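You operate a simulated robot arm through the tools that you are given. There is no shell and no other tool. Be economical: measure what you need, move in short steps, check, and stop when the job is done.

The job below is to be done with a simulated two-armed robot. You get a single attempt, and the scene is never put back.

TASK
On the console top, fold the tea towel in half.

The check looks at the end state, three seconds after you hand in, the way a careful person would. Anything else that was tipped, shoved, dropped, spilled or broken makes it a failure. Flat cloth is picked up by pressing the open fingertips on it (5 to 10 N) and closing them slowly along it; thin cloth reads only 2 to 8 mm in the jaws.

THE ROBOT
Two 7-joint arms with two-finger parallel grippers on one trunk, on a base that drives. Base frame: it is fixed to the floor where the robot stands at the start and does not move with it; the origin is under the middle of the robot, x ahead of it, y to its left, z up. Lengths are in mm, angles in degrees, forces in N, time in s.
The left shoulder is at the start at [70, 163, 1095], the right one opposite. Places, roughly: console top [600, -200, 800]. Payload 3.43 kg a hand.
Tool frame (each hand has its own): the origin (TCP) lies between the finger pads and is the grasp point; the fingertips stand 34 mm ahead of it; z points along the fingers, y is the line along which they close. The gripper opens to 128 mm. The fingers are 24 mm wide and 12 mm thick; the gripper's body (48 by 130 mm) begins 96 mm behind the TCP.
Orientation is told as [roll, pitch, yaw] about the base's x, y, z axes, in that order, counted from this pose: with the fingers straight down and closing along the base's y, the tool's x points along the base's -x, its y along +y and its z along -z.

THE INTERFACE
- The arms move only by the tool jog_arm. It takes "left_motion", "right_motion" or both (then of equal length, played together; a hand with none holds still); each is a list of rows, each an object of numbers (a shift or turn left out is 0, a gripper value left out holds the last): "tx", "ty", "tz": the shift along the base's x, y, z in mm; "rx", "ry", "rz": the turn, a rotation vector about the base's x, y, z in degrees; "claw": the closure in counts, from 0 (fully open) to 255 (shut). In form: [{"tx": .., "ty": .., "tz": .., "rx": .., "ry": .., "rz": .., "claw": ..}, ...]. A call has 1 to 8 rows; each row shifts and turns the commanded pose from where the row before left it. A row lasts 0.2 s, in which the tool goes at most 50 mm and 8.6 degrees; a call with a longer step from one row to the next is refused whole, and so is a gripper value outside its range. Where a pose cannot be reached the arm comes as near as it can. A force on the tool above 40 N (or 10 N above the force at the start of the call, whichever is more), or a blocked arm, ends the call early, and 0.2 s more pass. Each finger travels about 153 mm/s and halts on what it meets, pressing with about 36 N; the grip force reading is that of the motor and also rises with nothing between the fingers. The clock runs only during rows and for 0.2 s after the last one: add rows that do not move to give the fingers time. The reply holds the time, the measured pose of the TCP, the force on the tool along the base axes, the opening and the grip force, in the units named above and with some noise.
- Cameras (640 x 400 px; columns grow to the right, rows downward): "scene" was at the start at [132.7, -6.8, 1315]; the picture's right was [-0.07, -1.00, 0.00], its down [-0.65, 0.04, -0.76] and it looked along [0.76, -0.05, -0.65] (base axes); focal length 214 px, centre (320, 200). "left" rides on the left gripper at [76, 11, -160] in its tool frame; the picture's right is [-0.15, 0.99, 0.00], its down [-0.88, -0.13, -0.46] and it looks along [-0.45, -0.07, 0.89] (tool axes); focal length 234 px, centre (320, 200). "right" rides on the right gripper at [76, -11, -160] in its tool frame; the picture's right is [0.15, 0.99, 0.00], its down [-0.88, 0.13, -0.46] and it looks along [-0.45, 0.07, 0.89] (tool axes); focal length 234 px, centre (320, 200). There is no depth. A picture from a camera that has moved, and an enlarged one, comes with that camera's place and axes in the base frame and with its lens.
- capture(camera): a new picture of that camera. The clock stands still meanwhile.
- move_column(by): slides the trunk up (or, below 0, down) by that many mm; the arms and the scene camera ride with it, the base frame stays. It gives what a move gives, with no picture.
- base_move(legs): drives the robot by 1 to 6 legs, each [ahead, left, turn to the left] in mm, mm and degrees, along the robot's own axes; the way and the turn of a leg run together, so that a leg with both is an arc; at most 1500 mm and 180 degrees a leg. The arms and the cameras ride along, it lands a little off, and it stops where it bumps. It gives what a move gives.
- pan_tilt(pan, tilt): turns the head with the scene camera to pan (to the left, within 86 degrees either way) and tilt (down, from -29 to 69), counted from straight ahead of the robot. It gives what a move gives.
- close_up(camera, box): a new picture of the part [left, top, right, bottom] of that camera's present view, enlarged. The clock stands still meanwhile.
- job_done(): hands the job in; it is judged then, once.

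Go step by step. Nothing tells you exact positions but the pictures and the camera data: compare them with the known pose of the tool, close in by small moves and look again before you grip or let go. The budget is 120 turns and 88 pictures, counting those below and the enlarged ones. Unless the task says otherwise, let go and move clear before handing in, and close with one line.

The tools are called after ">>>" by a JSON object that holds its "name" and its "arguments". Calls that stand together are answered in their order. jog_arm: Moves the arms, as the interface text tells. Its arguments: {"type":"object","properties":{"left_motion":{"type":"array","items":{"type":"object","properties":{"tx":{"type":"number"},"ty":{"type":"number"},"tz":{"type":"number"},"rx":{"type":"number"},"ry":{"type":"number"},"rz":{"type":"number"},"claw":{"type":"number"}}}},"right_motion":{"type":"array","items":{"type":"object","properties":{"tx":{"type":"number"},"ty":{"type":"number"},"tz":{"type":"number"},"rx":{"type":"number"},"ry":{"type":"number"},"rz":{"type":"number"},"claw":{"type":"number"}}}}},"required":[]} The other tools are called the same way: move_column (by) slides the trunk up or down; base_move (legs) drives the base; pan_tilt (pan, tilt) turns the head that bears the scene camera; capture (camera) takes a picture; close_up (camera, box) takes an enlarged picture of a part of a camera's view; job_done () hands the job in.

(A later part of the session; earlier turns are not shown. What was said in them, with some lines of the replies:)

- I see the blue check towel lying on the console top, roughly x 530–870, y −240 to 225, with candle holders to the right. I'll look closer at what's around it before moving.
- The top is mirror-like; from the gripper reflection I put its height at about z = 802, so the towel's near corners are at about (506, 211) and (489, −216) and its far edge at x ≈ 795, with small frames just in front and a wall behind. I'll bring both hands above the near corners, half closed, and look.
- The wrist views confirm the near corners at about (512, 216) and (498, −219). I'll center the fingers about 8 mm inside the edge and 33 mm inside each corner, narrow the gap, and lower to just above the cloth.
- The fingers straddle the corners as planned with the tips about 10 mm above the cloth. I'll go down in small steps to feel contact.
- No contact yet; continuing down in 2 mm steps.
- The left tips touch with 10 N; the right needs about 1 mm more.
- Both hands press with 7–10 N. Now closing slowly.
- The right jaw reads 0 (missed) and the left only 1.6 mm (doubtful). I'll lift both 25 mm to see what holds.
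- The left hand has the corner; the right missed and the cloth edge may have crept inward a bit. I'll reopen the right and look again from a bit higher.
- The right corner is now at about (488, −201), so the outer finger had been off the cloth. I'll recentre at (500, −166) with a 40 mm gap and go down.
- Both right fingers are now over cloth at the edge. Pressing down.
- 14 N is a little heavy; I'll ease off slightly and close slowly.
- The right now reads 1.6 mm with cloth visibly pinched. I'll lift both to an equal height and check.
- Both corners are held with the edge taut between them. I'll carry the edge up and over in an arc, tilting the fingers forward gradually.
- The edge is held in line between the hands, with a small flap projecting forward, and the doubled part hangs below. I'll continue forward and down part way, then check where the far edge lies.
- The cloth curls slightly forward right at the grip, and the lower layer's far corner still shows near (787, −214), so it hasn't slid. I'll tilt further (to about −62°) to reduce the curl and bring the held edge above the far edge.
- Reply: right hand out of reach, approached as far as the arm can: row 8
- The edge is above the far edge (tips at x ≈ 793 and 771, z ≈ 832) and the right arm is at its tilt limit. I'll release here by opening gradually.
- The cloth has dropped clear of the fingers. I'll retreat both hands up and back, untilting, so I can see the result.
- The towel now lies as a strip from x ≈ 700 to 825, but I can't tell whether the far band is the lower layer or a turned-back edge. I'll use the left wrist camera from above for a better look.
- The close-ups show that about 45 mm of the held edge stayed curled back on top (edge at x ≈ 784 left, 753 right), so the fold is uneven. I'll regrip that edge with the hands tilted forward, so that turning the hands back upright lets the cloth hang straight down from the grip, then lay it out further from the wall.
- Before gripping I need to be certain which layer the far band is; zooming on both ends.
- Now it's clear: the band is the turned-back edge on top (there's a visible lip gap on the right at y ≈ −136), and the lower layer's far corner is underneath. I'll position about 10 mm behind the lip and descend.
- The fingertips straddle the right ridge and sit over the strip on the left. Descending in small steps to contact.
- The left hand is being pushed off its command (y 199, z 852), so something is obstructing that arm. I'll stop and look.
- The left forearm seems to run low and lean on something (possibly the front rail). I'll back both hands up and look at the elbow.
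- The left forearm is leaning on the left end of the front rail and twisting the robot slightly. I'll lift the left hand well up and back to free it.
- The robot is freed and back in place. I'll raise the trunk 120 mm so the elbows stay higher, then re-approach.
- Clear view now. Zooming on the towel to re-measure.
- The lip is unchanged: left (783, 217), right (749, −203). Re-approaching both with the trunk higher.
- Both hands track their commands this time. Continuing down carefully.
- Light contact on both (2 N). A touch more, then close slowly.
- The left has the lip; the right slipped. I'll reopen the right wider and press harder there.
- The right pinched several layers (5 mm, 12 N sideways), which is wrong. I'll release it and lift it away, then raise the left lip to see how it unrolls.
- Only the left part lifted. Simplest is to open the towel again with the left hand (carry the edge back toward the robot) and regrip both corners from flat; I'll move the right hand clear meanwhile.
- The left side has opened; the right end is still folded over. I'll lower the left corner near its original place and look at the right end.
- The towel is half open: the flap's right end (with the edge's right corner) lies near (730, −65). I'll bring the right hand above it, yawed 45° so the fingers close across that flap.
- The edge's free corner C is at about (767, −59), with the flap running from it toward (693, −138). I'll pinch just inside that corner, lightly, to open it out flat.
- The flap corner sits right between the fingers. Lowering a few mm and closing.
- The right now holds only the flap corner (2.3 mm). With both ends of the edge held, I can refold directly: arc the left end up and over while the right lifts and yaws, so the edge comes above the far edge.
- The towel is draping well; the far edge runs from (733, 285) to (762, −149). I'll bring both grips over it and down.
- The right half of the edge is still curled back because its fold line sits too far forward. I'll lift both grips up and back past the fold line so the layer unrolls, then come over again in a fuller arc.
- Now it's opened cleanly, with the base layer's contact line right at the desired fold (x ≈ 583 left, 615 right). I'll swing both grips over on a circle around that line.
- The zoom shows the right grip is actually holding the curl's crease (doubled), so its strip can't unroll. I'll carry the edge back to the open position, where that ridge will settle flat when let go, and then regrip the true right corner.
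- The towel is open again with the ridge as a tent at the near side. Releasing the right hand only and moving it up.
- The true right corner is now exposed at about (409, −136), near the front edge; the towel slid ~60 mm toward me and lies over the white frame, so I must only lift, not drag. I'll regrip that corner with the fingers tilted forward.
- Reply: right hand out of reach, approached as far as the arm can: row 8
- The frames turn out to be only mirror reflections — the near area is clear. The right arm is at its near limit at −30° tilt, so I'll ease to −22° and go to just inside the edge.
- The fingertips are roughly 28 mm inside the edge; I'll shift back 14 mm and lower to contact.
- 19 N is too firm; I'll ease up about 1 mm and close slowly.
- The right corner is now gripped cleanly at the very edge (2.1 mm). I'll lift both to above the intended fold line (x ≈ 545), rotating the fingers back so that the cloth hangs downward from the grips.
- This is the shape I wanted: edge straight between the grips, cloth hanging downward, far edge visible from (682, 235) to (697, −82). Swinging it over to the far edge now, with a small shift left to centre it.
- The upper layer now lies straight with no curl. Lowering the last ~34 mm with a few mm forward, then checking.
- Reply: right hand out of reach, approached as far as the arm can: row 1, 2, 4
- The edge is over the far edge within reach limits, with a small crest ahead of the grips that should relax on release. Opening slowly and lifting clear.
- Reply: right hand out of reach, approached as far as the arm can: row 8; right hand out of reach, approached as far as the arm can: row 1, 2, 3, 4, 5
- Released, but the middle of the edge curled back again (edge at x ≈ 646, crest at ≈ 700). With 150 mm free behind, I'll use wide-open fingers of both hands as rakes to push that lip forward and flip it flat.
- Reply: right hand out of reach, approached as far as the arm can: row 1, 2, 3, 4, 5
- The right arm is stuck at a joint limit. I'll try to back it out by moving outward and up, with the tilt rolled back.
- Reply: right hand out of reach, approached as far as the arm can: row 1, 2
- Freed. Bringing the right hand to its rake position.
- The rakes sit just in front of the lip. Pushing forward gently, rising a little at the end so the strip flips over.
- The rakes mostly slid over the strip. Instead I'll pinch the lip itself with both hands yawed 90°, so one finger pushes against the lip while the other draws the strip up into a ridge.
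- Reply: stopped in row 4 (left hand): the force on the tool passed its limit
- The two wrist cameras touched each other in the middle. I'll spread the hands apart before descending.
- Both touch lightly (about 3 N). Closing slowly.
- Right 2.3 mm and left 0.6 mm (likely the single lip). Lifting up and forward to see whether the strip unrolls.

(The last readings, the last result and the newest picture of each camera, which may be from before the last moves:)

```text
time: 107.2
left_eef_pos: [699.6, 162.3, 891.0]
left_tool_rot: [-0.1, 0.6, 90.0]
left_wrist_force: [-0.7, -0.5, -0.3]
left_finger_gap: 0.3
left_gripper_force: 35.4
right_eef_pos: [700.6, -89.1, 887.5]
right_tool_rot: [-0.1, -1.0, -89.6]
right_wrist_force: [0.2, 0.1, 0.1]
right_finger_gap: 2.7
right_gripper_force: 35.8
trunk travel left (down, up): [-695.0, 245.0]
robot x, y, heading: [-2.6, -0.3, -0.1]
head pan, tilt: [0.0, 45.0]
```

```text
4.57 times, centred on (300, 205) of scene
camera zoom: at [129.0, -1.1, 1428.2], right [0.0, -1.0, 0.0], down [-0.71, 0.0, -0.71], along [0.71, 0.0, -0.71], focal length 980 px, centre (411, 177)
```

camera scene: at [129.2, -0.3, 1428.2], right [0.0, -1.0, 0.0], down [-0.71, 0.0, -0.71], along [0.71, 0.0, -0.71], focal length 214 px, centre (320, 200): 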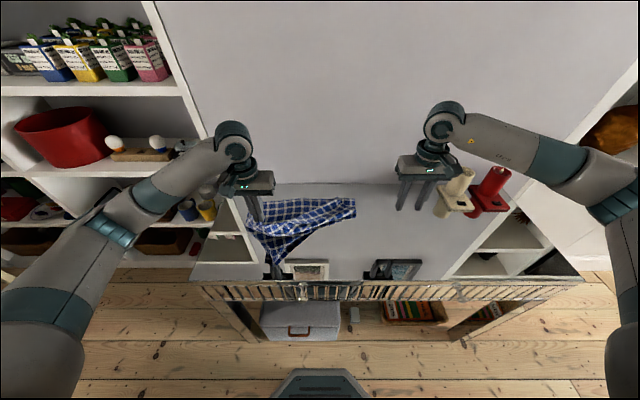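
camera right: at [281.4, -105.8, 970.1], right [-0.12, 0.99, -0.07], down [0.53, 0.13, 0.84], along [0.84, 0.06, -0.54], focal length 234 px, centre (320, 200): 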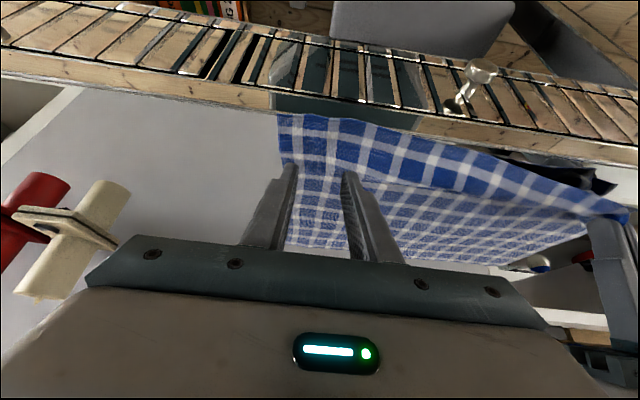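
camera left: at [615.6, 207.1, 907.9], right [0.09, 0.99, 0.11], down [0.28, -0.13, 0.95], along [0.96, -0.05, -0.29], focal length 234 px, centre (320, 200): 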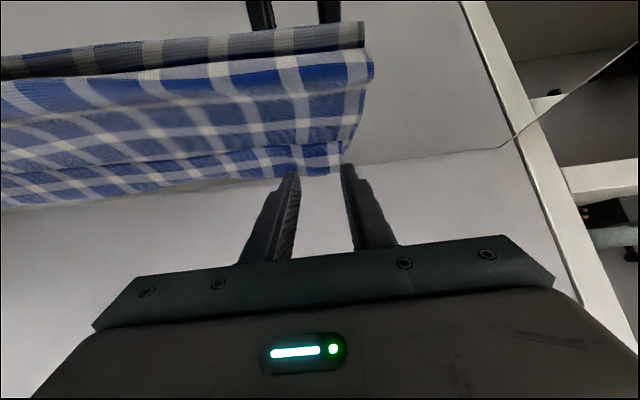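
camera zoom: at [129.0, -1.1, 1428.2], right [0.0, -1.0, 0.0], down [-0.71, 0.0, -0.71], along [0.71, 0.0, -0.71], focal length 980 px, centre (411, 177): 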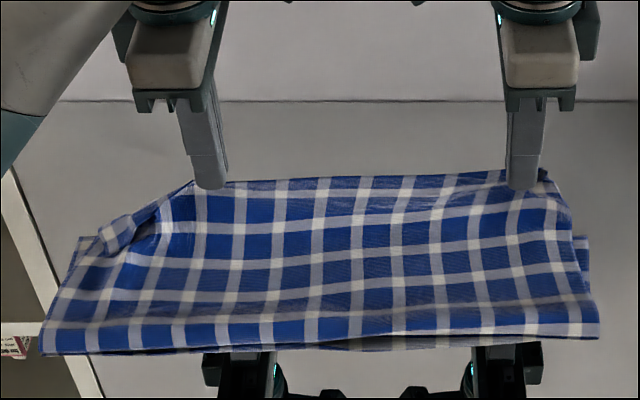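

Now the strip has fully unrolled and both hands hold the edge itself with cloth hanging straight down. I'll take the edge back over the fold line once more to lay the base layer out, then swing it forward in the arc.

>>> {"name": "jog_arm", "arguments": {"left_motion": [{"tx": -15, "tz": 25}, {"tx": -25, "tz": 25}, {"tx": -30, "tz": 20}, {"tx": -35, "tz": 3}, {"tx": -35, "tz": -3}, {"tx": -30, "tz": -15}, {"tx": -20, "tz": -25}, {"tx": -5, "tz": -28}], "right_motion": [{"tx": -15, "tz": 25}, {"tx": -25, "tz": 25}, {"tx": -30, "tz": 20}, {"tx": -35, "tz": 3}, {"tx": -35, "tz": -3}, {"tx": -30, "tz": -15}, {"tx": -18, "tz": -25}, {"tz": -24}]}}

>>> {"name": "jog_arm", "arguments": {"left_motion": [{}, {"tx": 25, "tz": 34}, {"tx": 40, "tz": 22}, {"tx": 40, "tz": 0}, {"tx": 38, "tz": -18}, {"tx": 24, "tz": -28}, {"tx": 9, "tz": -20}, {}], "right_motion": [{}, {"tx": 25, "tz": 34}, {"tx": 40, "tz": 22}, {"tx": 40, "tz": 0}, {"tx": 38, "tz": -18}, {"tx": 26, "tz": -28}, {"tx": 10, "tz": -20}, {}]}}

>>> {"name": "close_up", "arguments": {"camera": "scene", "box": [230, 165, 370, 265]}}

```text
time: 109.0
left_eef_pos: [503.7, 161.1, 887.6]
left_tool_rot: [-0.2, 0.6, 90.1]
left_wrist_force: [0.1, -0.3, -0.1]
left_finger_gap: 0.2
left_gripper_force: 35.8
right_eef_pos: [513.6, -89.2, 895.9]
right_tool_rot: [-0.1, -1.1, -89.5]
right_wrist_force: [0.5, 0.4, -0.3]
right_finger_gap: 2.8
right_gripper_force: 36.1
trunk travel left (down, up): [-695.0, 245.0]
robot x, y, heading: [-0.7, -0.3, -0.0]
head pan, tilt: [0.0, 45.0]
```

```text
time: 110.8
left_eef_pos: [680.7, 161.7, 878.2]
left_tool_rot: [-0.1, 0.7, 90.0]
left_wrist_force: [0.1, -0.8, -0.6]
left_finger_gap: 0.8
left_gripper_force: 35.9
right_eef_pos: [692.7, -88.9, 884.5]
right_tool_rot: [-0.1, -1.1, -89.4]
right_wrist_force: [0.0, 0.3, -0.6]
right_finger_gap: 2.7
right_gripper_force: 36.1
trunk travel left (down, up): [-695.0, 245.0]
robot x, y, heading: [-1.4, 2.6, -0.1]
head pan, tilt: [0.0, 45.0]
```

```text
4.00 times, centred on (300, 215) of scene
camera zoom: at [129.0, -1.2, 1428.2], right [0.0, -1.0, 0.0], down [-0.71, 0.0, -0.71], along [0.71, 0.0, -0.71], focal length 858 px, centre (400, 140)
```

zoom: 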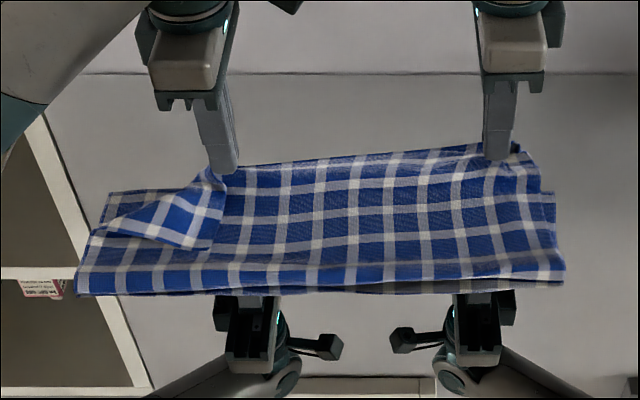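

Nearly there: the upper layer is flat to the far edge, except the left corner (about 70 mm beyond the left grip) has flopped back as a triangle with its tip near (603, 188). I'll set the edge down and release, then deal with that corner.

>>> {"name": "jog_arm", "arguments": {"left_motion": [{"tz": -9}, {"tz": -9}, {"tz": -8}, {"tz": -6}, {"claw": 240}, {"claw": 215}, {"claw": 190}, {}], "right_motion": [{"tx": -3, "tz": -10}, {"tx": -3, "tz": -10}, {"tx": -2, "tz": -10}, {"tz": -8}, {"claw": 240}, {"claw": 215}, {"claw": 190}, {}]}}

>>> {"name": "jog_arm", "arguments": {"left_motion": [{"tz": 15}, {"tz": 20}, {"tz": 20}, {"tx": -10}, {"tx": -20, "ty": 10}, {"tx": -20, "ty": 15}, {}], "right_motion": [{"tz": 15}, {"tz": 20}, {"tz": 25}, {"tz": 25, "ty": -10}, {"ty": -30, "tz": 20}, {"ty": -40, "tx": -20}, {"ty": -40, "tx": -20}]}}

>>> {"name": "close_up", "arguments": {"camera": "left", "box": [100, 20, 560, 300]}}

```text
time: 112.6
left_eef_pos: [680.9, 162.9, 847.1]
left_tool_rot: [-0.1, 0.6, 89.9]
left_wrist_force: [0.5, 0.4, 1.2]
left_finger_gap: 32.4
left_gripper_force: 0.1
right_eef_pos: [684.5, -86.5, 845.0]
right_tool_rot: [-0.1, -1.1, -89.6]
right_wrist_force: [-0.2, -0.9, -0.2]
right_finger_gap: 32.6
right_gripper_force: 0.1
trunk travel left (down, up): [-695.0, 245.0]
robot x, y, heading: [2.3, 0.6, -0.0]
head pan, tilt: [0.0, 45.0]
```

```text
time: 114.2
left_eef_pos: [631.1, 186.2, 902.2]
left_tool_rot: [-0.1, 0.4, 90.0]
left_wrist_force: [-0.4, 1.5, 0.5]
left_finger_gap: 32.7
left_gripper_force: 0.0
right_eef_pos: [643.8, -210.3, 951.0]
right_tool_rot: [-0.1, -1.0, -89.5]
right_wrist_force: [0.5, -0.9, 0.6]
right_finger_gap: 32.7
right_gripper_force: 0.1
trunk travel left (down, up): [-695.0, 245.0]
robot x, y, heading: [-3.9, -0.8, -0.2]
head pan, tilt: [0.0, 45.0]
```

```text
1.39 times, centred on (330, 160) of left
camera zoom: at [617.0, 111.5, 1063.5], right [-0.99, 0.15, 0.0], down [0.13, 0.88, 0.45], along [0.07, 0.44, -0.89], focal length 326 px, centre (306, 256)
```

zoom: 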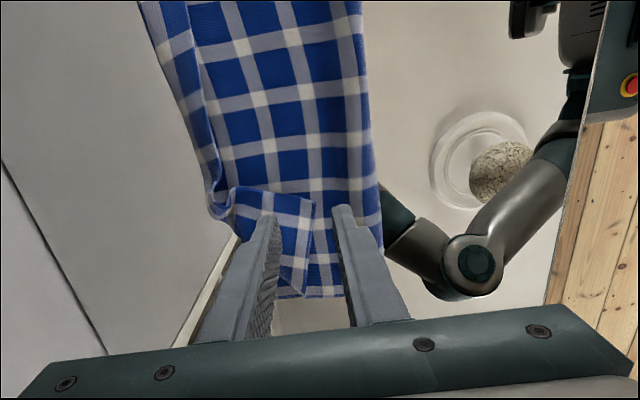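

The folded corner's tip is at about (622, 188). I'll use the same lip-pinch: front finger just short of that tip, light press, close, then flip it forward and outward.

>>> {"name": "jog_arm", "arguments": {"left_motion": [{"tx": 7, "ty": 16, "claw": 172}, {"tz": -20}, {"tz": -20}, {"tz": -14}, {"tz": -5}, {"tz": -3}, {}]}}

```text
time: 115.8
left_eef_pos: [636.5, 204.7, 841.2]
left_tool_rot: [-0.1, 0.6, 90.1]
left_wrist_force: [0.1, -0.2, -0.8]
left_finger_gap: 41.6
left_gripper_force: 0.0
right_eef_pos: [643.9, -207.0, 949.9]
right_tool_rot: [-0.1, -1.1, -89.5]
right_wrist_force: [-0.7, 0.4, 0.1]
right_finger_gap: 32.9
right_gripper_force: 0.0
trunk travel left (down, up): [-695.0, 245.0]
robot x, y, heading: [-0.3, 0.7, 0.1]
head pan, tilt: [0.0, 45.0]
```

>>> {"name": "jog_arm", "arguments": {"left_motion": [{"tz": -2}, {"tz": -1}, {"tz": -0.7}, {}]}}

```text
time: 116.8
left_eef_pos: [637.0, 202.6, 838.0]
left_tool_rot: [-0.1, 0.5, 90.0]
left_wrist_force: [0.5, 0.4, -0.4]
left_finger_gap: 41.6
left_gripper_force: 0.1
right_eef_pos: [644.9, -207.6, 950.1]
right_tool_rot: [-0.1, -1.0, -89.5]
right_wrist_force: [0.9, 0.5, -0.1]
right_finger_gap: 32.7
right_gripper_force: 0.1
trunk travel left (down, up): [-695.0, 245.0]
robot x, y, heading: [0.6, 0.3, 0.2]
head pan, tilt: [0.0, 45.0]
```

>>> {"name": "jog_arm", "arguments": {"left_motion": [{"tz": -0.8}, {"claw": 185}, {"claw": 198}, {"claw": 211}, {"claw": 224}, {"claw": 237}, {"claw": 255}, {}]}}

```text
time: 118.6
left_eef_pos: [637.4, 202.8, 837.6]
left_tool_rot: [-0.1, 0.6, 90.1]
left_wrist_force: [0.0, 0.7, 3.4]
left_finger_gap: 2.5
left_gripper_force: 36.2
right_eef_pos: [643.9, -209.0, 950.7]
right_tool_rot: [-0.1, -1.1, -89.6]
right_wrist_force: [0.4, 1.3, 0.4]
right_finger_gap: 32.7
right_gripper_force: 0.2
trunk travel left (down, up): [-695.0, 245.0]
robot x, y, heading: [-0.4, -1.0, 0.1]
head pan, tilt: [0.0, 45.0]
```

2.5 mm, matching the earlier good strip pinch. Flipping it up, forward and outward to the far-left corner.

>>> {"name": "jog_arm", "arguments": {"left_motion": [{"tz": 15}, {"tz": 18, "tx": 4, "ty": 3}, {"tz": 12, "tx": 10, "ty": 10}, {"tx": 12, "ty": 14}, {"tx": 12, "ty": 14}, {"tx": 5, "ty": 8, "tz": -12}, {"tz": -16}, {"tz": -9}]}}

>>> {"name": "jog_arm", "arguments": {"left_motion": [{}, {"claw": 240}, {"claw": 215}, {"claw": 190}, {}, {"tz": 15}, {"tz": 25}, {"tz": 30}]}}

>>> {"name": "jog_arm", "arguments": {"left_motion": [{"tz": 30, "ty": 10}, {"ty": 40, "tx": -10}, {"ty": 40, "tx": -20}, {"ty": 40, "tx": -30}, {"ty": 20, "tx": -30}, {}], "right_motion": [{"ty": -30}, {"ty": -30}, {}, {}, {}, {}]}}

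>>> {"name": "close_up", "arguments": {"camera": "scene", "box": [230, 175, 380, 255]}}

```text
time: 120.4
left_eef_pos: [680.0, 252.7, 843.8]
left_tool_rot: [-0.1, 0.6, 90.0]
left_wrist_force: [0.4, 0.3, 0.2]
left_finger_gap: 2.9
left_gripper_force: 35.8
right_eef_pos: [643.4, -206.9, 949.7]
right_tool_rot: [-0.1, -1.1, -89.5]
right_wrist_force: [0.0, -0.1, -0.4]
right_finger_gap: 32.9
right_gripper_force: 0.1
trunk travel left (down, up): [-695.0, 245.0]
robot x, y, heading: [-1.7, -4.2, 0.0]
head pan, tilt: [0.0, 45.0]
```

```text
time: 122.2
left_eef_pos: [679.7, 250.3, 915.0]
left_tool_rot: [0.0, 0.6, 90.1]
left_wrist_force: [-0.2, -0.6, -0.4]
left_finger_gap: 32.7
left_gripper_force: 0.0
right_eef_pos: [645.2, -207.5, 950.4]
right_tool_rot: [-0.1, -1.1, -89.4]
right_wrist_force: [0.0, 0.3, 0.2]
right_finger_gap: 32.7
right_gripper_force: 0.2
trunk travel left (down, up): [-695.0, 245.0]
robot x, y, heading: [-0.9, 2.6, 0.0]
head pan, tilt: [0.0, 45.0]
```

```text
time: 123.6
left_eef_pos: [591.1, 401.6, 943.1]
left_tool_rot: [0.0, 0.6, 90.0]
left_wrist_force: [0.9, -0.2, 0.5]
left_finger_gap: 32.6
left_gripper_force: 0.1
right_eef_pos: [645.1, -268.7, 951.6]
right_tool_rot: [-0.2, -1.1, -89.6]
right_wrist_force: [-0.1, -0.1, 0.3]
right_finger_gap: 32.4
right_gripper_force: 0.0
trunk travel left (down, up): [-695.0, 245.0]
robot x, y, heading: [0.3, 0.0, -0.2]
head pan, tilt: [0.0, 45.0]
```

```text
4.27 times, centred on (305, 215) of scene
camera zoom: at [130.3, -1.8, 1428.1], right [0.0, -1.0, 0.0], down [-0.71, 0.0, -0.71], along [0.71, 0.0, -0.71], focal length 915 px, centre (384, 136)
```

zoom: 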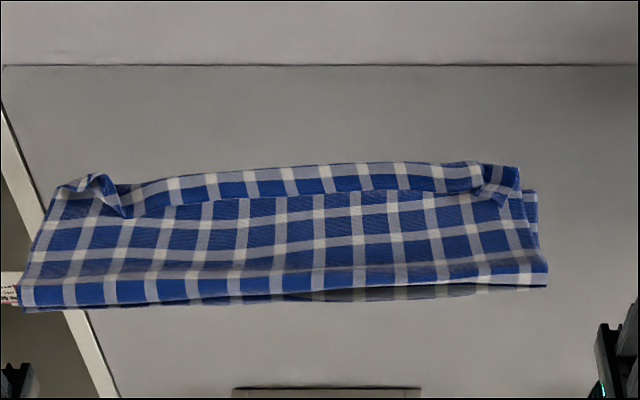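

The towel lies folded near-to-far. Its doubled footprint runs about x 570–700 and y −150 to 285, and the left corner is back at the far edge. About 30 mm of the top layer's hem is still turned back along the middle and right, so that edge sits roughly 20 mm short of the lower one. Both hands are clear, nothing else looks disturbed, and I'm out of pictures, so I won't rework it blind and am handing in.

>>> {"name": "job_done", "arguments": {}}

```text
The job is handed in.
```

I folded the tea towel in half on the console top and handed the job in, but the top layer's hem is turned back about 30 mm along the middle and right, leaving that edge about 20 mm short of the lower one.
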